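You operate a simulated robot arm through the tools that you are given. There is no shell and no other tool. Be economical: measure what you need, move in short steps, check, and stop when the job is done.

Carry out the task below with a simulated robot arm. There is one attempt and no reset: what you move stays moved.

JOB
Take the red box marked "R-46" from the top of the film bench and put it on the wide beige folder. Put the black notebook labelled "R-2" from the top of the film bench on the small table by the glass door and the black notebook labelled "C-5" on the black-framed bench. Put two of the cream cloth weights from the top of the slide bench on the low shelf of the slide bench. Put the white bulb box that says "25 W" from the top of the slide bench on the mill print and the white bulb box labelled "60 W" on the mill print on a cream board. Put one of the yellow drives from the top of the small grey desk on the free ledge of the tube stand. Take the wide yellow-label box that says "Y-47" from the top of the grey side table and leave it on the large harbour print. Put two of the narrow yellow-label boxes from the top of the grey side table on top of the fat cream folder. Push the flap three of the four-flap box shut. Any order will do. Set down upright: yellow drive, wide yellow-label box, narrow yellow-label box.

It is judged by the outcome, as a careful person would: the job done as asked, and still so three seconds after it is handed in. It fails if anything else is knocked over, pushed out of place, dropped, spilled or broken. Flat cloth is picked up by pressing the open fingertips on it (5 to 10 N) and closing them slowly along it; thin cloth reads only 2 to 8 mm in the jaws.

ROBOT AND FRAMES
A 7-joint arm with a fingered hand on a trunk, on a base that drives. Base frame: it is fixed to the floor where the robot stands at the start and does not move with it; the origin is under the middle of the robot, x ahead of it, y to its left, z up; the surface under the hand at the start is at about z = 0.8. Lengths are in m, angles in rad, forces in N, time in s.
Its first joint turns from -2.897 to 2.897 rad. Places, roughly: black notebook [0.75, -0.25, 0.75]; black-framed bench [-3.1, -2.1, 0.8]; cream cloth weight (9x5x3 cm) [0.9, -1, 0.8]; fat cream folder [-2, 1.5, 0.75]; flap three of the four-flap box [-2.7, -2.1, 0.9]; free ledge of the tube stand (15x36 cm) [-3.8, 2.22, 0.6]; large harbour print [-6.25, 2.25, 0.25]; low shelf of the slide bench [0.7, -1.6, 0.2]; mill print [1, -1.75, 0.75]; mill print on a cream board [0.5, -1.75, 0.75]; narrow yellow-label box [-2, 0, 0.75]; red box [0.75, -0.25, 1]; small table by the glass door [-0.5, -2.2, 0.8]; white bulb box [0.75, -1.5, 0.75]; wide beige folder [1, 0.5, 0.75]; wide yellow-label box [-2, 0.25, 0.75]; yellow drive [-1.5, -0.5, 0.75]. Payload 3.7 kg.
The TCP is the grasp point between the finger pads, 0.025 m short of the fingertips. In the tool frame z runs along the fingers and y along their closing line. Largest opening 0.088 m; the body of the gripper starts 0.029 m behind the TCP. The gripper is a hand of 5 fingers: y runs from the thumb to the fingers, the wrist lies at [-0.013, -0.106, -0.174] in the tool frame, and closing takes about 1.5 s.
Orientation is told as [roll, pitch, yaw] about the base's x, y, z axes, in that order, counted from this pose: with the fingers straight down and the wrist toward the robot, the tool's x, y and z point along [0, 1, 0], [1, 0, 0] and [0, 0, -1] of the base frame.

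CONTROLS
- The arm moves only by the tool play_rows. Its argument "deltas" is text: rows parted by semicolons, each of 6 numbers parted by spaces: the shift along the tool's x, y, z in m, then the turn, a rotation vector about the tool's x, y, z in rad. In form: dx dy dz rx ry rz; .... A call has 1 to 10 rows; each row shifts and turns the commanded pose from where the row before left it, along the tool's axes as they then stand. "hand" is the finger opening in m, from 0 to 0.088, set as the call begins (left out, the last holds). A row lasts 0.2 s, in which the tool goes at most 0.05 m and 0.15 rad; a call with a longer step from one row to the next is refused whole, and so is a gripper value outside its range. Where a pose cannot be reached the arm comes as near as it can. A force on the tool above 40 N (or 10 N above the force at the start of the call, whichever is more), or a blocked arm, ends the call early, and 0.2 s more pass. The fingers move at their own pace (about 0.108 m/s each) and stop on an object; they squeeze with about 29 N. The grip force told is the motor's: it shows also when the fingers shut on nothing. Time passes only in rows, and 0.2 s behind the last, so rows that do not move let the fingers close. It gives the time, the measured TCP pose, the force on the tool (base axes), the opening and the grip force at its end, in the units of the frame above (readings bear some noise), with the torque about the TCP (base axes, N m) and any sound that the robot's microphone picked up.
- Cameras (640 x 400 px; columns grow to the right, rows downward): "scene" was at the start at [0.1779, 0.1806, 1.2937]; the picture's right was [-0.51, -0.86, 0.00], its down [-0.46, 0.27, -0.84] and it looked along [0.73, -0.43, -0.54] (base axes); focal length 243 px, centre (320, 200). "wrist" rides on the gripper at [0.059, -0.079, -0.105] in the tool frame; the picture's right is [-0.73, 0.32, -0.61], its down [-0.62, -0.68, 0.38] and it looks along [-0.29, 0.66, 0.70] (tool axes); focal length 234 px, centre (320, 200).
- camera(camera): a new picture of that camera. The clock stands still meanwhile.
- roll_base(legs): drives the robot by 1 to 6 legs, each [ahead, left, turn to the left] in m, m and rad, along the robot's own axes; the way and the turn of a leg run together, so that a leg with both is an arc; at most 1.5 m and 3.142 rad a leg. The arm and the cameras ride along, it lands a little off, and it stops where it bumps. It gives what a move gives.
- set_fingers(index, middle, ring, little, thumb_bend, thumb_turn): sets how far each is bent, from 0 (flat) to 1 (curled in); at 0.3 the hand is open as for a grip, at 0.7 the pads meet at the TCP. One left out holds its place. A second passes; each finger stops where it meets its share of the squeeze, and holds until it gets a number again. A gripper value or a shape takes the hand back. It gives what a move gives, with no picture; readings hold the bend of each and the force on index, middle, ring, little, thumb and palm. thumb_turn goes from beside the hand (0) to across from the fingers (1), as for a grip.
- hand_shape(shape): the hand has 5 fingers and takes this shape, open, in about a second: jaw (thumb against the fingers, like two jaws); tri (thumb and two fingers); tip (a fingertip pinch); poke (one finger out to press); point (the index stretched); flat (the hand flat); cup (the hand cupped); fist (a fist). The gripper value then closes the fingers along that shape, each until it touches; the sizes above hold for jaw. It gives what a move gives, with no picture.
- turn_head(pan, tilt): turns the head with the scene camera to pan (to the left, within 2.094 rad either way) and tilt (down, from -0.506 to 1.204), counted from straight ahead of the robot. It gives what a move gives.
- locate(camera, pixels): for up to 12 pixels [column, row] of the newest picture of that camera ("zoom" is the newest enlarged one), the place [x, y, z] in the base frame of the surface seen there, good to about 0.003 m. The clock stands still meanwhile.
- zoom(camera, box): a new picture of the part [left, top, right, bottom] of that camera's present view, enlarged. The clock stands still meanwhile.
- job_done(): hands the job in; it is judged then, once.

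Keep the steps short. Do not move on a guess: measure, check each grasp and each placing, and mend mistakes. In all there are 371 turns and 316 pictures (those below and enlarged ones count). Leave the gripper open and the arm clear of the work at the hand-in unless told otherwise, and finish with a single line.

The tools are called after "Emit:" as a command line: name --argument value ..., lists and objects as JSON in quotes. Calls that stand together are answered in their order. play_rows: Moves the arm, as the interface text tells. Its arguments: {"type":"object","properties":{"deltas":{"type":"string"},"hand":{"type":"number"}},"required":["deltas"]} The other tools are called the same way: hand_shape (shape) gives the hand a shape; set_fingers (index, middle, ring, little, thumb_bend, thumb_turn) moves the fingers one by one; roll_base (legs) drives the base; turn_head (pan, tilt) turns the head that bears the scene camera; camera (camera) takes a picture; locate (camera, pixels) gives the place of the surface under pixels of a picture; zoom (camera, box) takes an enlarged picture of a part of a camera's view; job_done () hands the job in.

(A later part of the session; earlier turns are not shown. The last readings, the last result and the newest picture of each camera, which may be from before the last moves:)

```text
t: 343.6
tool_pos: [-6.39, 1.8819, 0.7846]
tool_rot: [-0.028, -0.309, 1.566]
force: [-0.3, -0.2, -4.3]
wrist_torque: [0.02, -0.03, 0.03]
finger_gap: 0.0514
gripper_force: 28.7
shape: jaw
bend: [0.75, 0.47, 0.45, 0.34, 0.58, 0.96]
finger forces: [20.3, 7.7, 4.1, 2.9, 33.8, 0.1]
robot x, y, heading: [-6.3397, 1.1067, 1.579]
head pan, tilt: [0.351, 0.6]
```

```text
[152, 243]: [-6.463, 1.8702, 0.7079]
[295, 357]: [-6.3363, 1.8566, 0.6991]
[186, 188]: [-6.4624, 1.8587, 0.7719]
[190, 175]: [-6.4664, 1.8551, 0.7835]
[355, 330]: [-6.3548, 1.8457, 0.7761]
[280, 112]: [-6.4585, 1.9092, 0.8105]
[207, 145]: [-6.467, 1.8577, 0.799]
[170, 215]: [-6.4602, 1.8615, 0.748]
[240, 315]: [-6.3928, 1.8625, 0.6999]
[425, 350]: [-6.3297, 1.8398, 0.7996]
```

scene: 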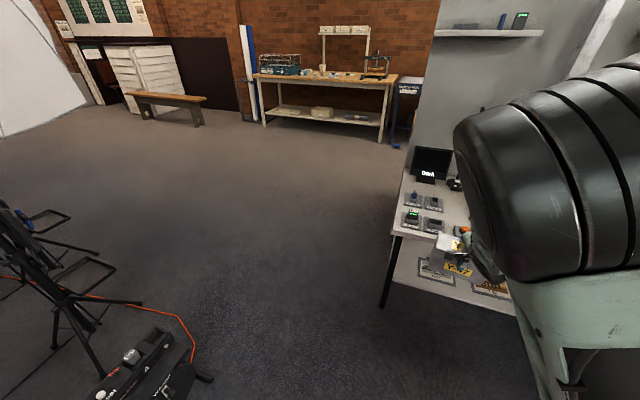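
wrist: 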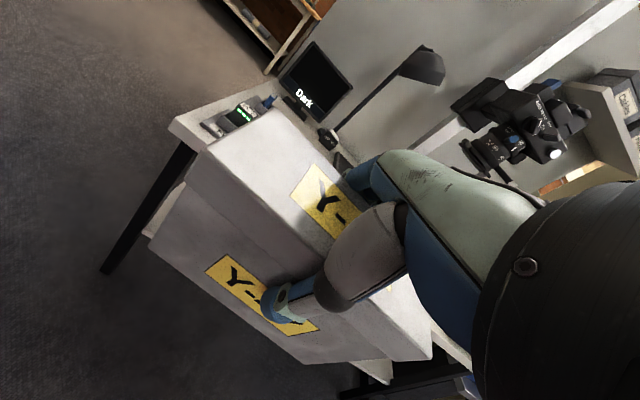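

The box front is tilted about 10° (bottom forward) and yawed −0.107. I'll correct the yaw and lower the arm in this free space.

Emit:
play_rows --deltas "0 0 0 0 0.0317 -0.102;0 -0.0118 0.0382 0 0 0;0 -0.0118 0.0382 0 0 0;0 -0.0118 0.0382 0 0 0;0 -0.0118 0.0382 0 0 0;0 -0.0118 0.0382 0 0 0;0 -0.0118 0.0382 0 0 0;0 0 0 0 0 0"

Emit:
camera --camera "scene"

```text
t: 345.4
tool_pos: [-6.383, 1.8857, 0.5428]
tool_rot: [-0.029, -0.308, 1.672]
force: [1.2, -0.2, -4.4]
wrist_torque: [0.01, -0.01, 0.03]
finger_gap: 0.0516
gripper_force: 29.1
shape: jaw
bend: [0.75, 0.47, 0.45, 0.34, 0.58, 0.96]
finger forces: [20.1, 7.6, 4.1, 3.0, 33.3, 0.1]
robot x, y, heading: [-6.3458, 1.1073, 1.578]
head pan, tilt: [0.351, 0.6]
```

```text
170 pictures are left
```

scene: 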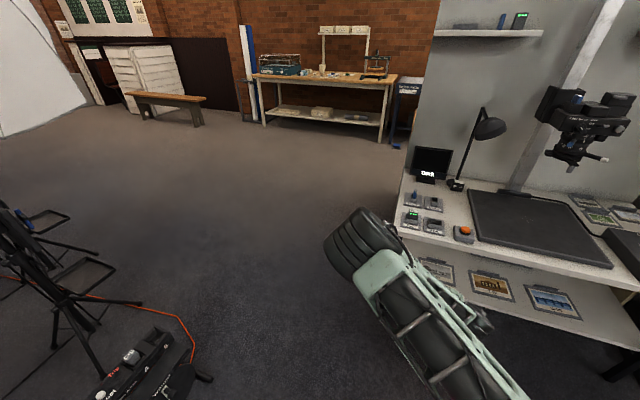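

Emit:
locate --camera "scene" --pixels '[[345, 240], [375, 225], [400, 290], [480, 320], [440, 300]]'

Emit:
camera --camera "wrist"

```text
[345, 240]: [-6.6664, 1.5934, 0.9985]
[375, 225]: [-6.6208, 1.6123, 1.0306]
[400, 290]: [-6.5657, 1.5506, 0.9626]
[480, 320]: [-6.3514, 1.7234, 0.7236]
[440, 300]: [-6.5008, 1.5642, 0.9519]
```

```text
169 pictures are left
```

wrist: 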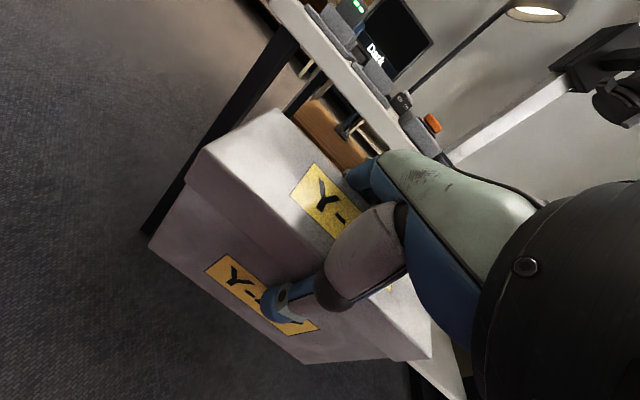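

I'll lower further to z≈0.385 and extend forward 0.1 m, so the forearm leans back less.

Emit:
play_rows --deltas "0 -0.0118 0.0382 0 0 0;0 -0.0118 0.0382 0 0 0;0 -0.0118 0.0382 0 0 0;0 -0.0112 0.0363 0 0 0;0 0.0382 0.0118 0 0 0;0 0.0382 0.0118 0 0 0;0 0.0191 0.0059 0 0 0;0 0 0 0 0 0"

Emit:
camera --camera "scene"

Emit:
camera --camera "wrist"

```text
t: 347.2
tool_pos: [-6.3887, 1.9837, 0.3865]
tool_rot: [-0.029, -0.306, 1.674]
force: [0.3, 0.3, -4.4]
wrist_torque: [-0.03, -0.02, 0.03]
finger_gap: 0.0517
gripper_force: 29.1
shape: jaw
bend: [0.75, 0.47, 0.45, 0.34, 0.58, 0.96]
finger forces: [20.1, 7.5, 4.2, 3.0, 33.3, 0.1]
robot x, y, heading: [-6.3467, 1.1075, 1.574]
head pan, tilt: [0.351, 0.6]
```

```text
168 pictures are left
```

scene: 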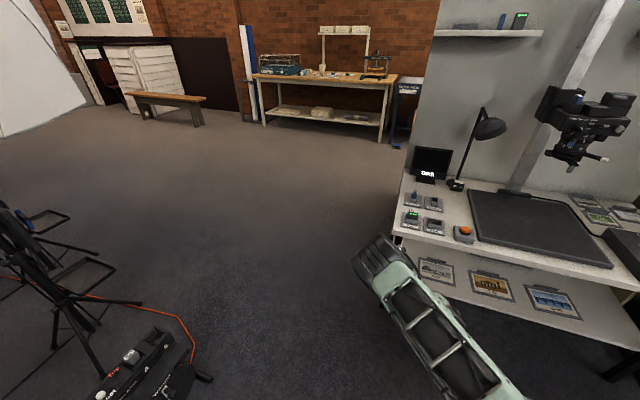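

```text
167 pictures are left
```

wrist: 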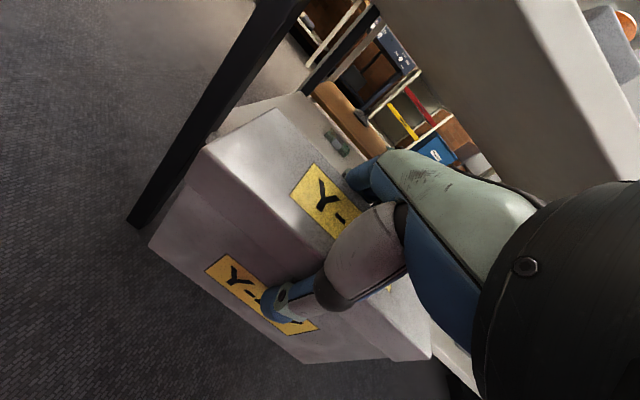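

Emit:
locate --camera "scene" --pixels '[[372, 240], [360, 270], [390, 250], [410, 300], [398, 238], [400, 195]]'

Emit:
roll_base --legs '[[0, -0.072, -0.005]]'

```text
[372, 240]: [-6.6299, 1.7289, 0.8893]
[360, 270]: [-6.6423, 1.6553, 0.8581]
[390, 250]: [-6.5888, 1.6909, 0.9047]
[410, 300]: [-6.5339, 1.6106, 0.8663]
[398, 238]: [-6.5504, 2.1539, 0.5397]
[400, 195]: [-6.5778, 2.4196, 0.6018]
```

```text
t: 348.2
tool_pos: [-6.313, 1.9845, 0.3869]
tool_rot: [-0.028, -0.308, 1.668]
force: [0.2, 0.1, -3.6]
wrist_torque: [-0.01, 0.01, 0.03]
finger_gap: 0.0515
gripper_force: 29.4
shape: jaw
bend: [0.75, 0.47, 0.45, 0.34, 0.58, 0.96]
finger forces: [19.9, 7.5, 4.2, 3.0, 33.3, 0.0]
robot x, y, heading: [-6.2703, 1.1101, 1.571]
head pan, tilt: [0.351, 0.6]
```

I'm driving forward 0.2 m first, then checking.

Emit:
roll_base --legs '[[0.2, 0, 0]]'

Emit:
camera --camera "wrist"

Emit:
turn_head --pan 0.3 --tilt 0.8

Emit:
camera --camera "scene"

```text
t: 349.8
tool_pos: [-6.3107, 2.185, 0.3864]
tool_rot: [-0.029, -0.306, 1.666]
force: [-0.8, -0.6, -4.4]
wrist_torque: [0.03, 0.0, 0.02]
finger_gap: 0.0513
gripper_force: 28.9
shape: jaw
bend: [0.75, 0.47, 0.45, 0.34, 0.58, 0.96]
finger forces: [20.0, 7.6, 4.2, 3.1, 33.3, 0.0]
robot x, y, heading: [-6.2733, 1.3094, 1.571]
head pan, tilt: [0.351, 0.6]
```

```text
166 pictures are left
```

wrist: 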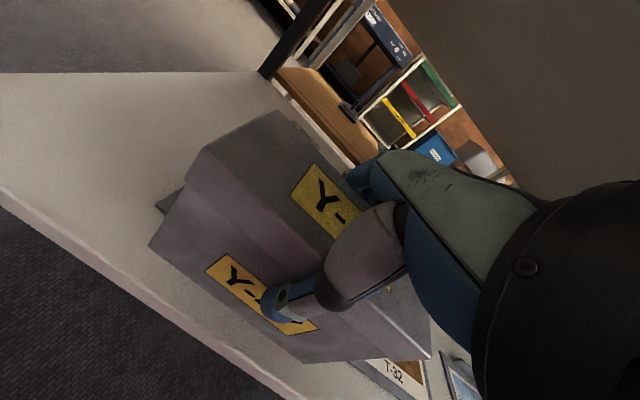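

```text
t: 350.5
tool_pos: [-6.3111, 2.1847, 0.3876]
tool_rot: [-0.031, -0.305, 1.666]
force: [0.0, 0.0, -3.9]
wrist_torque: [-0.01, -0.01, 0.0]
finger_gap: 0.0514
gripper_force: 29.1
shape: jaw
bend: [0.75, 0.47, 0.45, 0.34, 0.58, 0.96]
finger forces: [19.9, 7.6, 4.2, 3.0, 33.3, 0.0]
robot x, y, heading: [-6.2724, 1.3116, 1.572]
head pan, tilt: [0.3, 0.799]
```

```text
165 pictures are left
```

scene: 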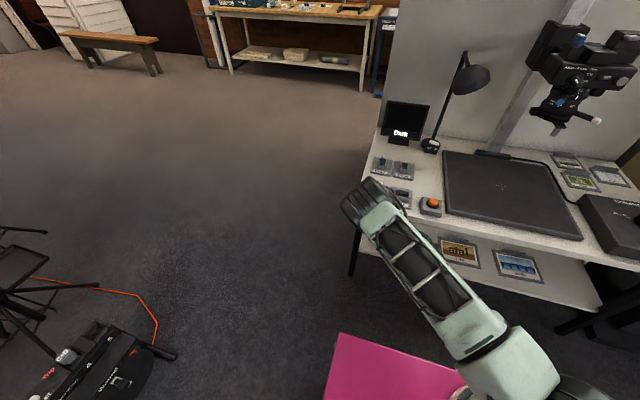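

Emit:
locate --camera "wrist" --pixels '[[165, 203], [152, 243], [298, 358], [172, 212], [420, 370], [240, 313], [100, 250], [420, 350], [280, 118]]'

```text
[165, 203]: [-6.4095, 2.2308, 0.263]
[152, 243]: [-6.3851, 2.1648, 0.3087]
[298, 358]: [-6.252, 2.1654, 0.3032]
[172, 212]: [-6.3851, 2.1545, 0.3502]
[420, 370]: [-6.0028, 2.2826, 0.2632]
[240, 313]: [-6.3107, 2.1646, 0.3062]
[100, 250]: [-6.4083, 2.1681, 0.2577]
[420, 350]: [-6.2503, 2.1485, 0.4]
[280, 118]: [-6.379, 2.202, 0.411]
```

The box is aligned with the print in x. Its front edge is at y 2.165, so it needs to reach 2.230: forward 6.5 cm.

Emit:
roll_base --legs '[[0.066, 0, 0]]'

Emit:
camera --camera "wrist"

```text
t: 351.5
tool_pos: [-6.3112, 2.2521, 0.3875]
tool_rot: [-0.027, -0.305, 1.668]
force: [1.3, -0.6, -4.6]
wrist_torque: [-0.01, -0.05, 0.04]
finger_gap: 0.0515
gripper_force: 28.9
shape: jaw
bend: [0.75, 0.47, 0.45, 0.34, 0.58, 0.96]
finger forces: [19.9, 7.6, 4.2, 3.0, 33.3, 0.0]
robot x, y, heading: [-6.2746, 1.3762, 1.571]
head pan, tilt: [0.3, 0.799]
```

```text
164 pictures are left
```

wrist: 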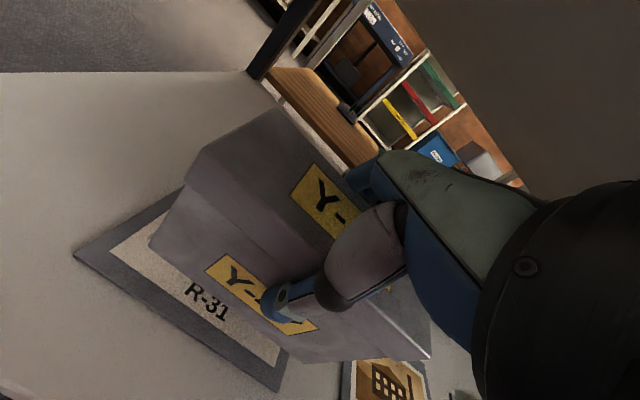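

It is over R-31. I'm lowering gently.

Emit:
play_rows --deltas "0 -0.0059 0.0191 0 0 0;0 -0.0024 0.0076 0 0 0;0 -0.0012 0.0038 0 0 0;0 0 0 0 0 0"

Emit:
camera --camera "wrist"

```text
t: 352.5
tool_pos: [-6.3109, 2.2512, 0.3555]
tool_rot: [-0.029, -0.304, 1.666]
force: [0.3, 0.3, -4.5]
wrist_torque: [0.01, -0.02, -0.01]
finger_gap: 0.0514
gripper_force: 29.0
shape: jaw
bend: [0.75, 0.47, 0.45, 0.34, 0.58, 0.96]
finger forces: [19.9, 7.7, 4.2, 2.9, 33.3, 0.0]
robot x, y, heading: [-6.275, 1.3794, 1.568]
head pan, tilt: [0.3, 0.799]
```

```text
163 pictures are left
```

wrist: 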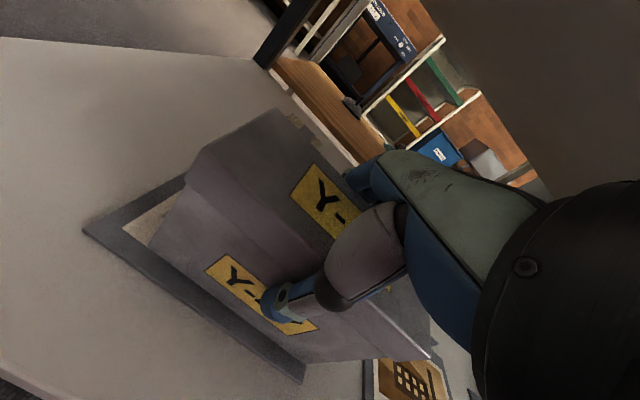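

Emit:
play_rows --deltas "0 -0.0006 0.0019 0 0 0;0 -0.0006 0.0019 0 0 0;0 -0.0006 0.0019 0 0 0;0 0 0 0 0 0"

```text
t: 353.5
tool_pos: [-6.3098, 2.2521, 0.3565]
tool_rot: [-0.029, -0.306, 1.668]
force: [0.8, 0.5, -4.4]
wrist_torque: [-0.04, -0.04, -0.01]
finger_gap: 0.0514
gripper_force: 28.7
shape: jaw
bend: [0.75, 0.47, 0.45, 0.34, 0.58, 0.96]
finger forces: [19.9, 7.6, 4.2, 2.9, 33.3, 0.0]
out of reach, approached as far as the arm can: row 1, 3
robot x, y, heading: [-6.2756, 1.3743, 1.565]
head pan, tilt: [0.3, 0.799]
```

The arm is at its reach limit downward. I'll raise 1.5 cm, pull the arm in 9 cm, then advance the base 9 cm.

Emit:
play_rows --deltas "0 0.0044 -0.0143 0 0 0;0 -0.0287 -0.0089 0 0 0;0 -0.0287 -0.0089 0 0 0;0 -0.0287 -0.0089 0 0 0;0 0 0 0 0 0"

```text
t: 354.7
tool_pos: [-6.3016, 2.1648, 0.3743]
tool_rot: [-0.029, -0.303, 1.666]
force: [1.6, -1.0, -4.1]
wrist_torque: [0.02, -0.01, -0.02]
finger_gap: 0.0514
gripper_force: 29.1
shape: jaw
bend: [0.75, 0.47, 0.45, 0.34, 0.58, 0.96]
finger forces: [19.8, 7.7, 4.0, 2.9, 33.3, 0.0]
out of reach, approached as far as the arm can: row 4
robot x, y, heading: [-6.2723, 1.3783, 1.567]
head pan, tilt: [0.3, 0.799]
```

Emit:
roll_base --legs '[[0.087, 0.008, 0]]'

Emit:
camera --camera "wrist"

```text
t: 355.9
tool_pos: [-6.3092, 2.2409, 0.3702]
tool_rot: [-0.034, -0.288, 1.667]
force: [0.3, -0.1, -4.8]
wrist_torque: [-0.02, -0.01, -0.03]
finger_gap: 0.0519
gripper_force: 28.6
shape: jaw
bend: [0.75, 0.46, 0.45, 0.34, 0.58, 0.96]
finger forces: [20.7, 7.7, 3.7, 3.2, 34.0, 0.1]
robot x, y, heading: [-6.2786, 1.461, 1.568]
head pan, tilt: [0.3, 0.799]
stopped in leg 1: the robot was blocked; the commanded pose is now the measured one
```

```text
162 pictures are left
```

wrist: 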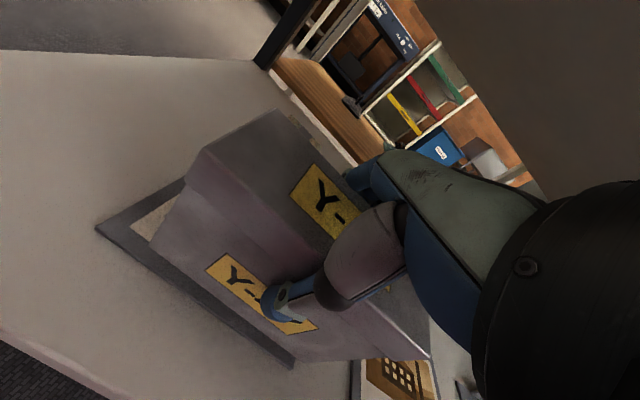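

Something touched the table. I'll back off 1.5 cm and look at the forearm.

Emit:
roll_base --legs '[[-0.015, 0, 0]]'

Emit:
turn_head --pan 0.1 --tilt 0.9

Emit:
camera --camera "scene"

```text
t: 356.7
tool_pos: [-6.3087, 2.2261, 0.3707]
tool_rot: [-0.033, -0.289, 1.665]
force: [-0.2, 0.3, -4.1]
wrist_torque: [0.01, -0.02, 0.0]
finger_gap: 0.0519
gripper_force: 29.1
shape: jaw
bend: [0.75, 0.46, 0.45, 0.34, 0.58, 0.96]
finger forces: [20.6, 7.6, 3.8, 3.1, 34.0, 0.1]
robot x, y, heading: [-6.2802, 1.4481, 1.572]
head pan, tilt: [0.3, 0.799]
```

```text
t: 357.4
tool_pos: [-6.3081, 2.2264, 0.3712]
tool_rot: [-0.033, -0.288, 1.666]
force: [-0.1, -0.4, -4.2]
wrist_torque: [-0.02, 0.0, 0.0]
finger_gap: 0.0518
gripper_force: 29.2
shape: jaw
bend: [0.75, 0.46, 0.45, 0.34, 0.58, 0.96]
finger forces: [20.5, 7.6, 3.8, 3.2, 34.0, 0.1]
robot x, y, heading: [-6.2771, 1.4488, 1.572]
head pan, tilt: [0.099, 0.901]
```

```text
161 pictures are left
```

scene: 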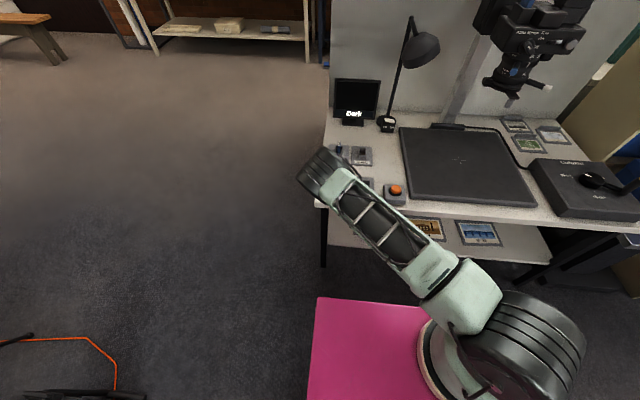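

Emit:
locate --camera "scene" --pixels '[[325, 165], [310, 180], [345, 190], [390, 240], [470, 290], [440, 340], [365, 183], [395, 190]]'

Emit:
zoom --camera "scene" --box '[280, 130, 460, 280]'

```text
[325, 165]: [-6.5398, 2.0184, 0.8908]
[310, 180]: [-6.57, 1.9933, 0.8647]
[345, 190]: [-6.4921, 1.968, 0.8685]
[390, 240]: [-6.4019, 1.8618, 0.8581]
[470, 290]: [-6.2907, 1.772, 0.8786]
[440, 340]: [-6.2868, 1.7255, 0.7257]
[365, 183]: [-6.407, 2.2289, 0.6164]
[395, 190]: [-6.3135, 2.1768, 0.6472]
```

```text
2.67 times, centred on (370, 205) of scene
```

zoom: 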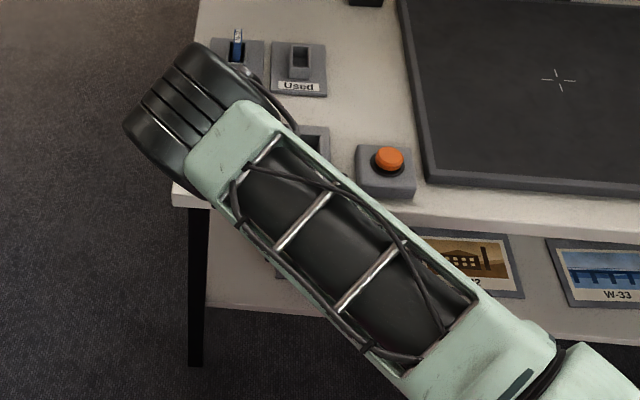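

The forearm touches the table edge when the arm is pulled in. An in-between reach should work: base back 4 cm, then arm forward 6.5 cm.

Emit:
roll_base --legs '[[-0.04, 0, 0]]'

Emit:
play_rows --deltas "0 0.021 0.0062 0 0 0;0 0.021 0.0062 0 0 0;0 0.021 0.0062 0 0 0;0 0 0 0 0 0"

Emit:
camera --camera "wrist"

```text
t: 358.3
tool_pos: [-6.3084, 2.185, 0.3713]
tool_rot: [-0.033, -0.289, 1.665]
force: [0.6, 0.2, -4.7]
wrist_torque: [0.05, -0.04, -0.03]
finger_gap: 0.052
gripper_force: 29.0
shape: jaw
bend: [0.75, 0.46, 0.45, 0.34, 0.58, 0.96]
finger forces: [20.6, 7.5, 3.7, 3.2, 33.8, 0.0]
robot x, y, heading: [-6.2789, 1.4083, 1.564]
head pan, tilt: [0.099, 0.901]
```

```text
t: 359.3
tool_pos: [-6.3152, 2.2501, 0.3692]
tool_rot: [-0.033, -0.287, 1.666]
force: [0.5, 0.2, -4.1]
wrist_torque: [-0.02, 0.01, 0.02]
finger_gap: 0.0519
gripper_force: 28.7
shape: jaw
bend: [0.75, 0.46, 0.45, 0.34, 0.58, 0.96]
finger forces: [20.6, 7.6, 3.8, 3.2, 34.0, 0.0]
robot x, y, heading: [-6.2816, 1.405, 1.57]
head pan, tilt: [0.099, 0.901]
```

```text
159 pictures are left
```

wrist: 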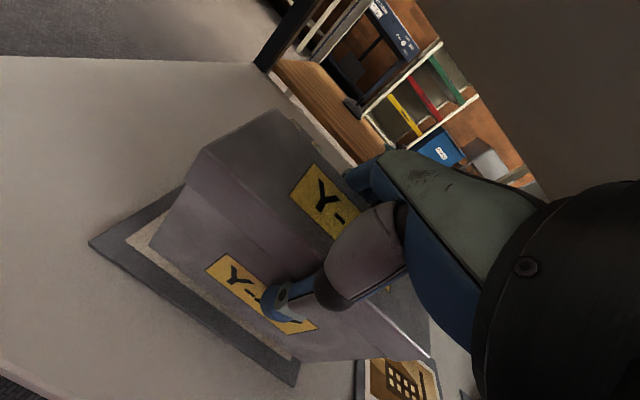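

Good. I'm lowering in small steps.

Emit:
play_rows --deltas "0 -0.0024 0.0076 0 0 0;0 -0.0015 0.0048 0 0 0;0 -0.0009 0.0029 0 0 0;0 -0.0009 0.0029 0 0 0;0 0 0 0 0 0"

```text
t: 360.5
tool_pos: [-6.3142, 2.2494, 0.3571]
tool_rot: [-0.034, -0.286, 1.668]
force: [-1.0, 1.4, -5.3]
wrist_torque: [0.0, 0.01, 0.0]
finger_gap: 0.0518
gripper_force: 29.2
shape: jaw
bend: [0.75, 0.46, 0.45, 0.34, 0.58, 0.96]
finger forces: [20.4, 7.6, 3.8, 3.1, 33.8, 0.0]
out of reach, approached as far as the arm can: row 3
robot x, y, heading: [-6.28, 1.4044, 1.571]
head pan, tilt: [0.099, 0.901]
```

Emit:
camera --camera "wrist"

Emit:
locate --camera "wrist" --pixels '[[155, 246], [180, 265], [240, 313], [297, 357], [285, 375], [125, 240], [240, 325], [180, 280]]'

```text
158 pictures are left
```

wrist: 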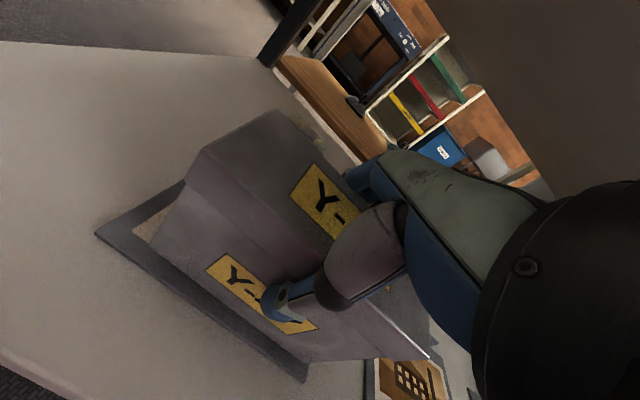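

```text
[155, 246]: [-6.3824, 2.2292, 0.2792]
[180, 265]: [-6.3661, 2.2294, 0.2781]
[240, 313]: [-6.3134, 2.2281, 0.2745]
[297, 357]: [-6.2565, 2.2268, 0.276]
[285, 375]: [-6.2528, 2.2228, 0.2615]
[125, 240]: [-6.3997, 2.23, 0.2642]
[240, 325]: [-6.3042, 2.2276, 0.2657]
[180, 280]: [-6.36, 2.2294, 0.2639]
```

The bottom is about 1 cm above the print. Reducing the tilt by 0.1 rad will level the box and leave room to go lower.

Emit:
play_rows --deltas "0 0 0 0.05 0 0;0 0.002 0 0.05 0 0;0 0 0 0 0 0"

Emit:
play_rows --deltas "0 -0.0006 0.003 0 0 0;0 -0.0006 0.003 0 0 0;0 -0.0006 0.003 0 0 0;0 0 0 0 0 0"

Emit:
camera --camera "wrist"

```text
t: 361.1
tool_pos: [-6.3076, 2.236, 0.3469]
tool_rot: [-0.034, -0.188, 1.654]
force: [-3.2, 6.3, 27.6]
wrist_torque: [0.06, 0.05, -0.07]
finger_gap: 0.0532
gripper_force: 28.6
shape: jaw
bend: [0.76, 0.44, 0.42, 0.32, 0.59, 0.96]
finger forces: [30.0, 9.3, 3.6, 3.1, 31.2, 0.0]
robot x, y, heading: [-6.279, 1.4056, 1.57]
head pan, tilt: [0.099, 0.901]
stopped in row 2: the force on the tool passed its limit at 65 N (the readings are from after the stop); the commanded pose is now the measured one
```

```text
t: 361.5
tool_pos: [-6.3079, 2.2371, 0.3464]
tool_rot: [-0.033, -0.194, 1.653]
force: [4.2, 5.2, 29.4]
wrist_torque: [-0.05, 0.11, -0.12]
finger_gap: 0.0532
gripper_force: 29.3
shape: jaw
bend: [0.76, 0.44, 0.42, 0.33, 0.59, 0.96]
finger forces: [30.2, 9.1, 3.6, 3.2, 32.5, 0.0]
robot x, y, heading: [-6.2791, 1.4034, 1.571]
head pan, tilt: [0.099, 0.901]
stopped in row 1: the force on the tool passed its limit at 44 N (the readings are from after the stop); the commanded pose is now the measured one
```

```text
157 pictures are left
```

wrist: 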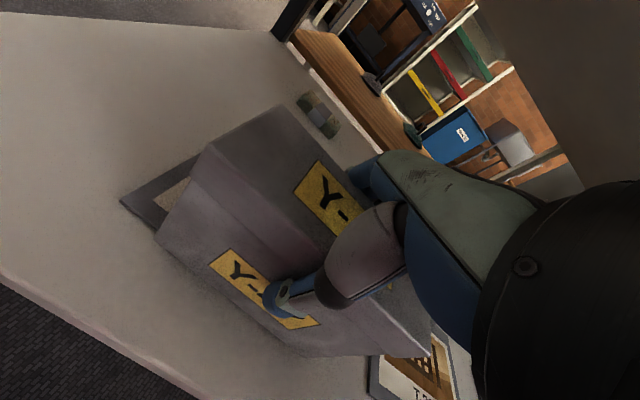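

It is now touching (29 N up). I'll see where the box sits.

Emit:
locate --camera "wrist" --pixels '[[160, 242], [200, 278], [295, 352], [125, 203], [185, 180], [215, 150], [200, 262], [100, 260], [425, 350]]'

```text
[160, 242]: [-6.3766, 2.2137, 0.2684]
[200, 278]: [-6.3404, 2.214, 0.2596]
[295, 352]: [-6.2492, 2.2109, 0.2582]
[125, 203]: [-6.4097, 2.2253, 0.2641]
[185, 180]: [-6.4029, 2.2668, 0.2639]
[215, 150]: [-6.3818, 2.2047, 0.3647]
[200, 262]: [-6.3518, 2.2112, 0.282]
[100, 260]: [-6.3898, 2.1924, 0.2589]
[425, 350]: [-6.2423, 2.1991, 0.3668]
```

The front edge sits 1.2 cm ahead of the print (the print is unmoved). I'll lift 1.2 cm, move forward 2.5 cm and check.

Emit:
play_rows --deltas "0 0.0023 -0.0118 0 0 0;0 0.0123 0.0024 0 0 0;0 0.0123 0.0024 0 0 0;0 0 0 0 0 0"

Emit:
camera --camera "wrist"

Emit:
locate --camera "wrist" --pixels '[[160, 242], [200, 276], [295, 352], [215, 150], [200, 262]]'

```text
t: 362.7
tool_pos: [-6.3029, 2.2325, 0.3462]
tool_rot: [-0.042, -0.147, 1.639]
force: [2.2, 0.2, 31.5]
wrist_torque: [-0.34, 0.29, -0.04]
finger_gap: 0.0524
gripper_force: 29.0
shape: jaw
bend: [0.75, 0.45, 0.43, 0.33, 0.58, 0.96]
finger forces: [29.6, 7.8, 3.3, 3.3, 38.6, 0.0]
robot x, y, heading: [-6.2817, 1.405, 1.564]
head pan, tilt: [0.099, 0.901]
stopped in row 4: the arm was blocked; the commanded pose is now the measured one
```

```text
156 pictures are left
```

wrist: 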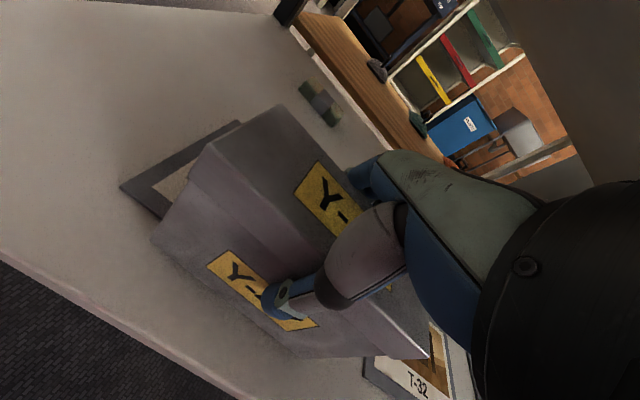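

```text
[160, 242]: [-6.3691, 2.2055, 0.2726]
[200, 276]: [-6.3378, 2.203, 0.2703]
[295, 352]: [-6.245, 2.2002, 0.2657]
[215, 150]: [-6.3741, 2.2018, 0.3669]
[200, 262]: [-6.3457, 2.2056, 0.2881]
```

The wrist is against the table edge. I'll tilt back outward (−0.1) to free it before moving anything else.

Emit:
play_rows --deltas "0 0 0 -0.04 0 0;0 0 0 -0.04 0 0;0 0 0 -0.04 0 0;0 0 0 0 0 0"

```text
t: 363.7
tool_pos: [-6.3036, 2.2366, 0.3554]
tool_rot: [-0.044, -0.265, 1.646]
force: [-0.5, 0.3, -5.3]
wrist_torque: [0.02, -0.01, -0.02]
finger_gap: 0.0515
gripper_force: 29.4
shape: jaw
bend: [0.75, 0.47, 0.45, 0.34, 0.58, 0.96]
finger forces: [19.7, 8.2, 4.3, 3.2, 34.8, 0.0]
out of reach, approached as far as the arm can: row 2, 3
robot x, y, heading: [-6.2824, 1.4045, 1.569]
head pan, tilt: [0.099, 0.901]
```

Free again. I'll try a longer reach: base back 10 cm, then extend the arm, so the forearm lies flatter.

Emit:
roll_base --legs '[[-0.1, 0, 0]]'

Emit:
play_rows --deltas "0 0.0039 -0.0145 -0.02 0 0;0 0.029 0.0082 -0.02 0 0;0 0.029 0.0085 0 0 0;0 0.029 0.0085 0 0 0;0 0 0 0 0 0"

Emit:
camera --camera "scene"

Emit:
camera --camera "wrist"

```text
t: 364.8
tool_pos: [-6.3043, 2.1391, 0.356]
tool_rot: [-0.045, -0.264, 1.647]
force: [-0.5, -0.1, -4.3]
wrist_torque: [0.0, -0.01, -0.01]
finger_gap: 0.0513
gripper_force: 29.3
shape: jaw
bend: [0.75, 0.47, 0.45, 0.34, 0.58, 0.96]
finger forces: [19.9, 8.0, 4.2, 3.2, 34.8, 0.0]
robot x, y, heading: [-6.2798, 1.3031, 1.571]
head pan, tilt: [0.099, 0.901]
```

```text
t: 366.0
tool_pos: [-6.3118, 2.2294, 0.3714]
tool_rot: [-0.044, -0.306, 1.651]
force: [0.7, -0.3, -5.0]
wrist_torque: [0.02, -0.01, -0.03]
finger_gap: 0.0513
gripper_force: 29.3
shape: jaw
bend: [0.75, 0.47, 0.45, 0.34, 0.58, 0.96]
finger forces: [19.8, 8.0, 4.1, 3.2, 34.8, 0.1]
robot x, y, heading: [-6.2797, 1.3033, 1.576]
head pan, tilt: [0.099, 0.901]
```

```text
155 pictures are left
```

scene: 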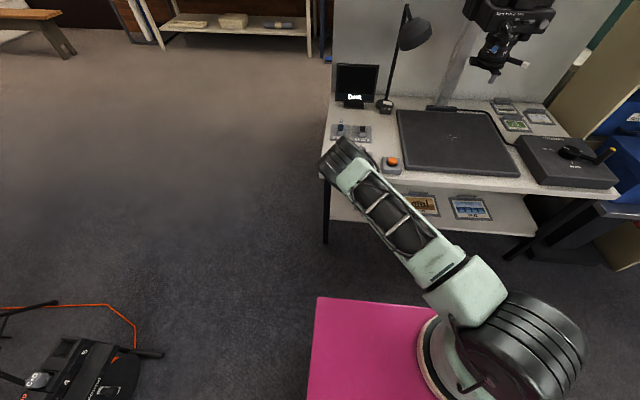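

```text
154 pictures are left
```

wrist: 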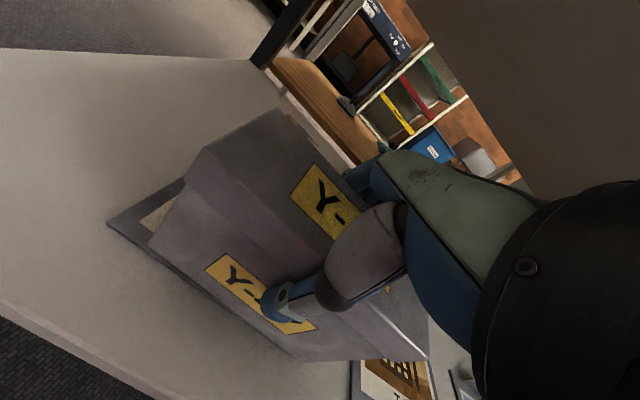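

Emit:
play_rows --deltas "0 0.0115 0.0035 0 0 0;0 0.0115 0.0035 0 0 0;0 -0.0024 0.0076 0 0 0;0 -0.0015 0.0048 0 0 0;0 0 0 0 0 0"

Emit:
play_rows --deltas "0 -0.0009 0.0029 0 0 0;0 -0.0009 0.0029 0 0 0;0 0 0 0 0 0"

```text
t: 367.2
tool_pos: [-6.3127, 2.2536, 0.3593]
tool_rot: [-0.044, -0.305, 1.649]
force: [0.1, 0.3, -5.4]
wrist_torque: [-0.01, -0.02, -0.02]
finger_gap: 0.0517
gripper_force: 29.1
shape: jaw
bend: [0.75, 0.47, 0.45, 0.34, 0.58, 0.96]
finger forces: [19.8, 7.9, 4.1, 3.2, 34.8, 0.0]
robot x, y, heading: [-6.2787, 1.3064, 1.568]
head pan, tilt: [0.099, 0.901]
```

```text
t: 368.0
tool_pos: [-6.3124, 2.2523, 0.3548]
tool_rot: [-0.043, -0.303, 1.649]
force: [0.6, 1.1, -4.7]
wrist_torque: [0.0, -0.03, 0.03]
finger_gap: 0.0521
gripper_force: 28.5
shape: jaw
bend: [0.75, 0.47, 0.45, 0.34, 0.58, 0.96]
finger forces: [19.8, 8.1, 4.1, 3.1, 34.8, 0.0]
robot x, y, heading: [-6.2813, 1.3011, 1.571]
head pan, tilt: [0.099, 0.901]
```

This reach works. I'll continue down in 2 mm steps.

Emit:
play_rows --deltas "0 -0.0006 0.0019 0 0 0;0 -0.0006 0.0019 0 0 0;0 0 0 0 0 0"

Emit:
camera --camera "wrist"

Emit:
locate --camera "wrist" --pixels '[[160, 250], [200, 279], [240, 313], [295, 357], [215, 150], [200, 262], [125, 240]]'

```text
t: 368.8
tool_pos: [-6.313, 2.253, 0.355]
tool_rot: [-0.043, -0.304, 1.649]
force: [0.3, -0.1, -4.6]
wrist_torque: [0.0, -0.01, -0.03]
finger_gap: 0.0516
gripper_force: 29.2
shape: jaw
bend: [0.75, 0.47, 0.45, 0.34, 0.58, 0.96]
finger forces: [19.8, 7.9, 4.1, 3.1, 34.6, 0.1]
out of reach, approached as far as the arm can: row 1
robot x, y, heading: [-6.2807, 1.3059, 1.574]
head pan, tilt: [0.099, 0.901]
```

```text
153 pictures are left
```

wrist: 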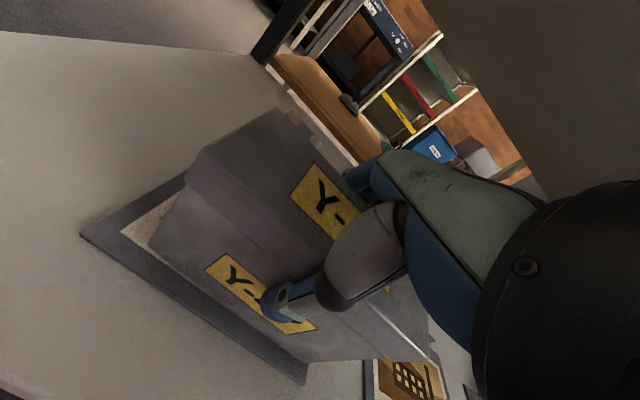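

```text
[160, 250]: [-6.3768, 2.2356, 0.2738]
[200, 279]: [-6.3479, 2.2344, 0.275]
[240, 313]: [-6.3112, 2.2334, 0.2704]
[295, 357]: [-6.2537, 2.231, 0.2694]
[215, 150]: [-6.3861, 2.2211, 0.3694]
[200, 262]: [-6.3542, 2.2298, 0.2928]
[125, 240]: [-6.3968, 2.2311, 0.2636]
```

The front edge is 5 mm above the print. Reducing the tilt slightly allows lower: +0.05 rad, carefully.

Emit:
play_rows --deltas "0 0 0 0.025 0 0;0 0 0 0.025 0 0;0 0 0 0 0 0"

```text
t: 369.6
tool_pos: [-6.3127, 2.253, 0.3529]
tool_rot: [-0.044, -0.256, 1.648]
force: [-0.1, 0.9, -4.5]
wrist_torque: [0.0, -0.02, 0.03]
finger_gap: 0.0518
gripper_force: 28.8
shape: jaw
bend: [0.75, 0.47, 0.45, 0.34, 0.58, 0.96]
finger forces: [19.8, 7.9, 4.2, 3.3, 34.6, 0.1]
robot x, y, heading: [-6.278, 1.3067, 1.57]
head pan, tilt: [0.099, 0.901]
```

Emit:
play_rows --deltas "0 0.0005 0.002 0.02 0 0;0 0.0005 0.002 0.01 0 0;0 0 0 0 0 0"

```text
t: 370.4
tool_pos: [-6.3129, 2.2543, 0.3497]
tool_rot: [-0.043, -0.226, 1.644]
force: [1.7, -0.5, 3.6]
wrist_torque: [-0.18, 0.15, 0.07]
finger_gap: 0.0516
gripper_force: 29.0
shape: jaw
bend: [0.75, 0.47, 0.45, 0.34, 0.58, 0.96]
finger forces: [21.4, 7.9, 4.1, 3.4, 35.3, 0.1]
robot x, y, heading: [-6.2797, 1.3056, 1.575]
head pan, tilt: [0.099, 0.901]
```

Contact now. One more small levelling turn (+0.05), then I'll check.

Emit:
play_rows --deltas "0 0.002 0.0004 0.025 0 0;0 0.002 0.0004 0.025 0 0;0 0 0 0 0 0"

Emit:
camera --camera "wrist"

Emit:
locate --camera "wrist" --pixels '[[162, 248], [200, 277], [240, 311], [295, 355], [215, 150], [200, 262], [125, 240]]'

```text
t: 370.9
tool_pos: [-6.3131, 2.2538, 0.3482]
tool_rot: [-0.038, -0.203, 1.643]
force: [-3.1, 6.8, 30.9]
wrist_torque: [-0.31, 0.04, -0.01]
finger_gap: 0.0526
gripper_force: 28.8
shape: jaw
bend: [0.76, 0.45, 0.42, 0.32, 0.58, 0.96]
finger forces: [29.4, 8.8, 3.7, 3.5, 31.6, 0.0]
robot x, y, heading: [-6.2769, 1.3062, 1.57]
head pan, tilt: [0.099, 0.901]
stopped in row 2: the force on the tool passed its limit at 51 N (the readings are from after the stop); the commanded pose is now the measured one
```

```text
152 pictures are left
```

wrist: 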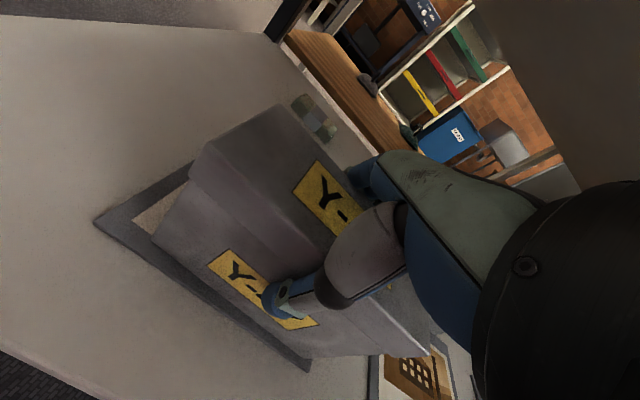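

```text
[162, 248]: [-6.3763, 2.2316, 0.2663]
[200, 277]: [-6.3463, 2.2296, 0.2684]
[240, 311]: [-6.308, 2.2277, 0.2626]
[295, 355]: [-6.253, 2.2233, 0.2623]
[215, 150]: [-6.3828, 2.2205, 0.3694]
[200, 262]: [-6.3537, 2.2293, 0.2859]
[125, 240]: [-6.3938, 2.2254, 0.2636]
```

The box rests on the print's mount, its front edge at the mount's front (2.228), nearly level. I'll open slowly.

Emit:
play_rows --deltas "0 0 0 0 0 0;0 0 0 0 0 0;0 0 0 0 0 0" --hand 0.066

Emit:
play_rows --deltas "0 0 0 0 0 0;0 0 0 0 0 0;0 0 0 0 0 0" --hand 0.088

Emit:
camera --camera "wrist"

Emit:
locate --camera "wrist" --pixels '[[200, 277], [240, 311], [200, 262], [230, 200], [125, 240], [215, 150]]'

```text
t: 371.7
tool_pos: [-6.3126, 2.2531, 0.3469]
tool_rot: [-0.04, -0.2, 1.641]
force: [-1.5, 3.5, 8.7]
wrist_torque: [-0.02, -0.04, 0.01]
finger_gap: 0.0658
gripper_force: 0.0
shape: jaw
bend: [0.26, 0.36, 0.33, 0.33, 0.54, 0.98]
finger forces: [4.0, 0.0, 0.0, 4.6, 3.5, 0.0]
robot x, y, heading: [-6.2825, 1.302, 1.571]
head pan, tilt: [0.099, 0.901]
```

```text
t: 372.5
tool_pos: [-6.3115, 2.2531, 0.3472]
tool_rot: [-0.039, -0.201, 1.641]
force: [1.3, 2.4, 7.7]
wrist_torque: [-0.11, 0.06, -0.03]
finger_gap: 0.0881
gripper_force: 0.1
shape: jaw
bend: [0.26, 0.3, 0.3, 0.3, 0.3, 0.98]
finger forces: [9.8, 0.0, 0.0, 0.0, 6.7, 0.0]
robot x, y, heading: [-6.2827, 1.3018, 1.57]
head pan, tilt: [0.099, 0.901]
```

```text
151 pictures are left
```

wrist: 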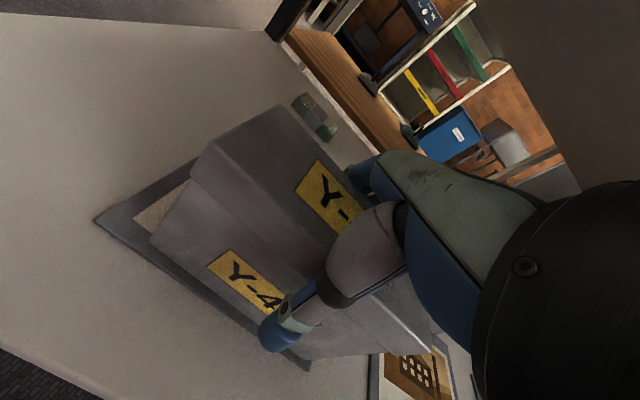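

```text
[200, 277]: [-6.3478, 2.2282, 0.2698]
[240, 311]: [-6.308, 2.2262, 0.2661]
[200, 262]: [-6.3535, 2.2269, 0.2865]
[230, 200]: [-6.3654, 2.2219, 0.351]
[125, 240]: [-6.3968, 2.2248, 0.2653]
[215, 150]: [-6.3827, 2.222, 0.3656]
```

The index and thumb still wedge the box lightly. I'll open the fingers wider individually.

Emit:
set_fingers --index 0.1 --middle 0.1 --ring 0.1 --little 0.1 --thumb_bend 0.1

Emit:
camera --camera "wrist"

Emit:
locate --camera "wrist" --pixels '[[200, 277], [240, 311], [200, 262], [230, 200], [125, 240], [215, 150], [390, 260]]'

```text
t: 373.5
tool_pos: [-6.3124, 2.2534, 0.3466]
tool_rot: [-0.042, -0.2, 1.643]
force: [1.1, -0.7, 0.6]
wrist_torque: [0.01, -0.02, -0.02]
finger_gap: 0.1199
gripper_force: 0.1
shape: fingers
bend: [0.1, 0.1, 0.1, 0.1, 0.1, 0.98]
finger forces: [0.0, 0.0, 0.0, 0.0, 0.0, 0.1]
robot x, y, heading: [-6.2851, 1.3021, 1.575]
head pan, tilt: [0.099, 0.901]
```

```text
150 pictures are left
```

wrist: 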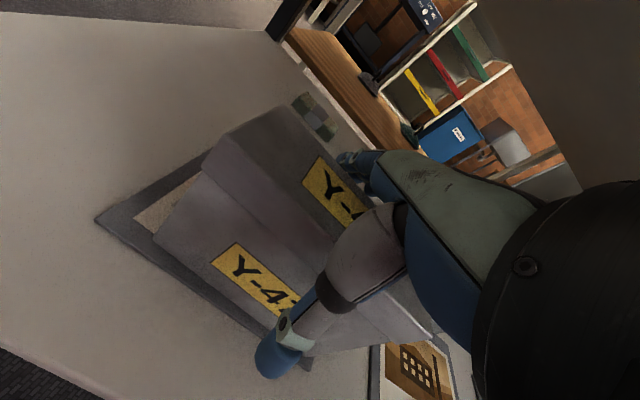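

```text
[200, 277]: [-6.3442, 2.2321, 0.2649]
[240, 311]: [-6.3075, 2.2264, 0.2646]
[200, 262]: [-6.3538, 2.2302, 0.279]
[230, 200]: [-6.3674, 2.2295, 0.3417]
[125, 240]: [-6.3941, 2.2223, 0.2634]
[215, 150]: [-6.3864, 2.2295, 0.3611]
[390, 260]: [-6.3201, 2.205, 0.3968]
```

The box now sits flat and upright on the print. I'll withdraw upward with a growing outward tilt to keep the wrist off the table edge.

Emit:
play_rows --deltas "0 0.002 -0.0098 -0.05 0 0;0 0.0025 -0.0097 -0.05 0 0;0 -0.0008 -0.0108 -0.05 0 0;0 0.0003 -0.0127 0 0 0;0 0 0 0 0 0"

Emit:
camera --camera "wrist"

```text
t: 374.7
tool_pos: [-6.3137, 2.2453, 0.3898]
tool_rot: [-0.041, -0.35, 1.649]
force: [-0.4, 0.0, -0.5]
wrist_torque: [0.01, 0.01, -0.01]
finger_gap: 0.1203
gripper_force: 0.1
shape: fingers
bend: [0.1, 0.1, 0.1, 0.1, 0.1, 0.98]
finger forces: [0.1, 0.0, 0.0, 0.0, 0.1, 0.1]
robot x, y, heading: [-6.2788, 1.3027, 1.574]
head pan, tilt: [0.099, 0.901]
```

```text
149 pictures are left
```

wrist: 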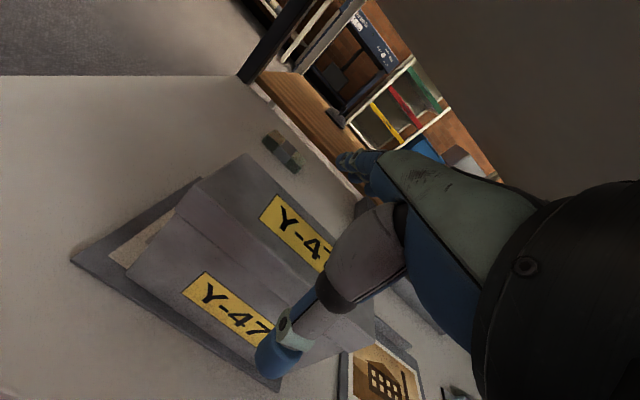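

The fingertips are above the box top. I'll raise 1 cm more and drive straight back.

Emit:
play_rows --deltas "0 0.0035 -0.0094 0 0 0;0 0 0 0 0 0"

Emit:
roll_base --legs '[[-0.25, 0, 0]]'

Emit:
camera --camera "wrist"

```text
t: 375.3
tool_pos: [-6.3146, 2.2466, 0.3986]
tool_rot: [-0.039, -0.35, 1.648]
force: [0.6, -0.1, 0.0]
wrist_torque: [0.03, 0.0, 0.01]
finger_gap: 0.1199
gripper_force: 0.0
shape: fingers
bend: [0.1, 0.1, 0.1, 0.1, 0.1, 0.98]
finger forces: [0.0, 0.0, 0.0, 0.0, 0.0, 0.0]
robot x, y, heading: [-6.2788, 1.3051, 1.57]
head pan, tilt: [0.099, 0.901]
```

```text
t: 377.1
tool_pos: [-6.3196, 1.9952, 0.3987]
tool_rot: [-0.042, -0.35, 1.655]
force: [0.5, 0.0, -0.3]
wrist_torque: [-0.01, 0.0, -0.02]
finger_gap: 0.1198
gripper_force: 0.0
shape: fingers
bend: [0.1, 0.1, 0.1, 0.1, 0.1, 0.98]
finger forces: [0.1, 0.1, 0.1, 0.1, 0.0, 0.0]
robot x, y, heading: [-6.2793, 1.049, 1.578]
head pan, tilt: [0.099, 0.901]
```

```text
148 pictures are left
```

wrist: 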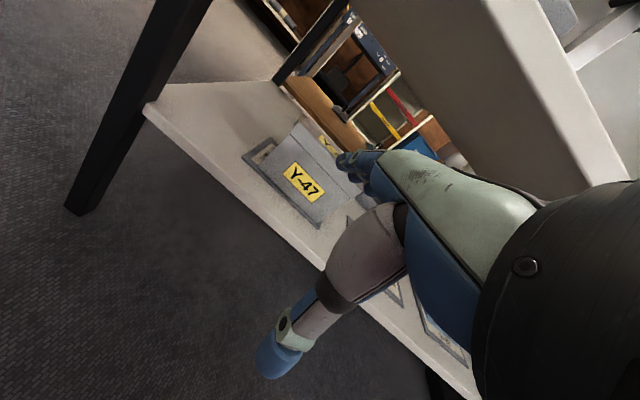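

Y-47 is upright on the harbour print. I'll pull back, raise the arm, and level the hand.

Emit:
play_rows --deltas "0 -0.0376 -0.0137 0 0 0;0 -0.0376 -0.0137 0 0 0;0 0.0154 -0.0423 0 0 0;0 0.0154 -0.0423 0 0 0;0 0.0154 -0.0423 0 0 0;0 0.0154 -0.0423 0 0 0;0 0.0154 -0.0423 0 0 0;0 0.0154 -0.0423 0 0 0;0 0.0154 -0.0423 0 0 0;0 0.0154 -0.0423 0 0 0" --hand 0.088

Emit:
play_rows --deltas "0 0.0154 -0.0423 0 0 0;0 0.0154 -0.0423 0 0 0;0 0.0154 -0.0423 0 0 0;0 0.0154 -0.0423 0 0 0;0 0.0154 -0.0423 0 0 0;0 0.0154 -0.0423 0 0 0;0 0 0 0.12 0.02 0;0 0 0 0.12 0.02 0;0 0 0 0.11 0 0;0 0 0 0 0 0"

Emit:
turn_head --pan 0.0 --tilt 0.6

Emit:
camera --camera "scene"

```text
t: 379.3
tool_pos: [-6.3278, 1.916, 0.7585]
tool_rot: [-0.043, -0.35, 1.654]
force: [0.5, 0.6, 0.5]
wrist_torque: [0.03, 0.03, 0.01]
finger_gap: 0.0882
gripper_force: 0.1
shape: jaw
bend: [0.3, 0.3, 0.3, 0.3, 0.3, 0.98]
finger forces: [0.0, 0.1, 0.1, 0.1, 0.0, 0.1]
robot x, y, heading: [-6.2774, 1.0522, 1.582]
head pan, tilt: [0.099, 0.901]
```

```text
t: 381.5
tool_pos: [-6.3383, 1.9138, 1.028]
tool_rot: [-0.001, -0.001, 1.652]
force: [0.4, 0.4, -0.2]
wrist_torque: [0.0, 0.02, 0.0]
finger_gap: 0.0883
gripper_force: 0.1
shape: jaw
bend: [0.3, 0.3, 0.3, 0.3, 0.3, 0.98]
finger forces: [0.0, 0.0, 0.0, 0.1, 0.0, 0.0]
robot x, y, heading: [-6.2813, 1.0537, 1.581]
head pan, tilt: [0.099, 0.901]
```

```text
t: 382.3
tool_pos: [-6.3387, 1.9135, 1.0291]
tool_rot: [0.001, 0.0, 1.648]
force: [-0.2, 0.4, 0.2]
wrist_torque: [0.02, -0.02, 0.01]
finger_gap: 0.0879
gripper_force: 0.0
shape: jaw
bend: [0.3, 0.3, 0.3, 0.3, 0.3, 0.98]
finger forces: [0.0, 0.0, 0.0, 0.0, 0.0, 0.1]
robot x, y, heading: [-6.2805, 1.0533, 1.58]
head pan, tilt: [0.0, 0.6]
```

```text
147 pictures are left
```

scene: 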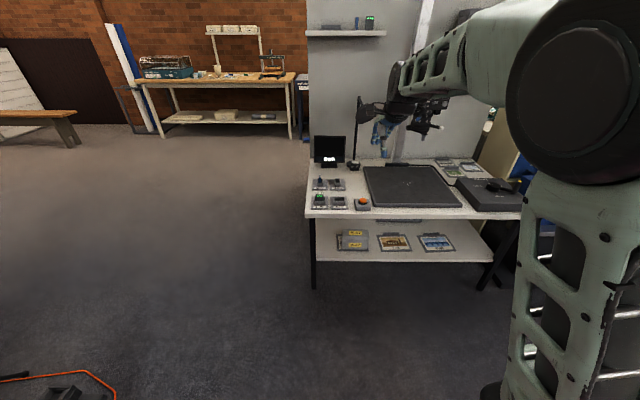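

Emit:
zoom --camera "scene" --box '[290, 160, 530, 270]'

```text
2.67 times, centred on (410, 215) of scene
```

zoom: 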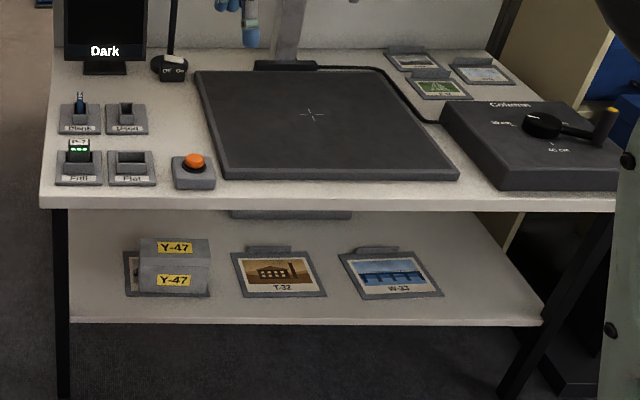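

All is well there. I'll pull the arm in and drive back east.

Emit:
play_rows --deltas "0 -0.045 -0.02 0 0 0.07;0 -0.045 -0.02 0 0 0;0 -0.045 -0.02 0 0 0;0 -0.045 -0.02 0 0 0;0 -0.045 -0.02 0 0 0;0 -0.045 0 0 0 0;0 -0.045 0 0 0 0;0 -0.035 0 0 0 0;0 0 0 0 0 0"

Emit:
roll_base --legs '[[0.42, 0, 0], [0, 0, -1.58], [1.5, 0, 0], [1.5, 0, 0], [0.33, 0, 0]]'

```text
t: 384.3
tool_pos: [-6.3317, 1.5628, 1.127]
tool_rot: [0.0, -0.002, 1.58]
force: [-1.2, -0.2, 0.0]
wrist_torque: [0.04, 0.0, 0.0]
finger_gap: 0.0881
gripper_force: 0.1
shape: jaw
bend: [0.3, 0.3, 0.3, 0.3, 0.3, 0.98]
finger forces: [0.0, 0.1, 0.0, 0.1, 0.0, 0.0]
robot x, y, heading: [-6.2801, 1.0525, 1.583]
head pan, tilt: [0.0, 0.6]
```

```text
t: 406.6
tool_pos: [-2.4279, 1.5084, 1.1269]
tool_rot: [0.001, 0.0, 0.005]
force: [-0.7, 0.1, 0.4]
wrist_torque: [-0.03, -0.01, -0.02]
finger_gap: 0.0881
gripper_force: 0.0
shape: jaw
bend: [0.3, 0.3, 0.3, 0.3, 0.3, 0.98]
finger forces: [0.0, 0.0, 0.0, 0.1, 0.0, 0.0]
robot x, y, heading: [-2.934, 1.4561, 0.002]
head pan, tilt: [0.0, 0.6]
```

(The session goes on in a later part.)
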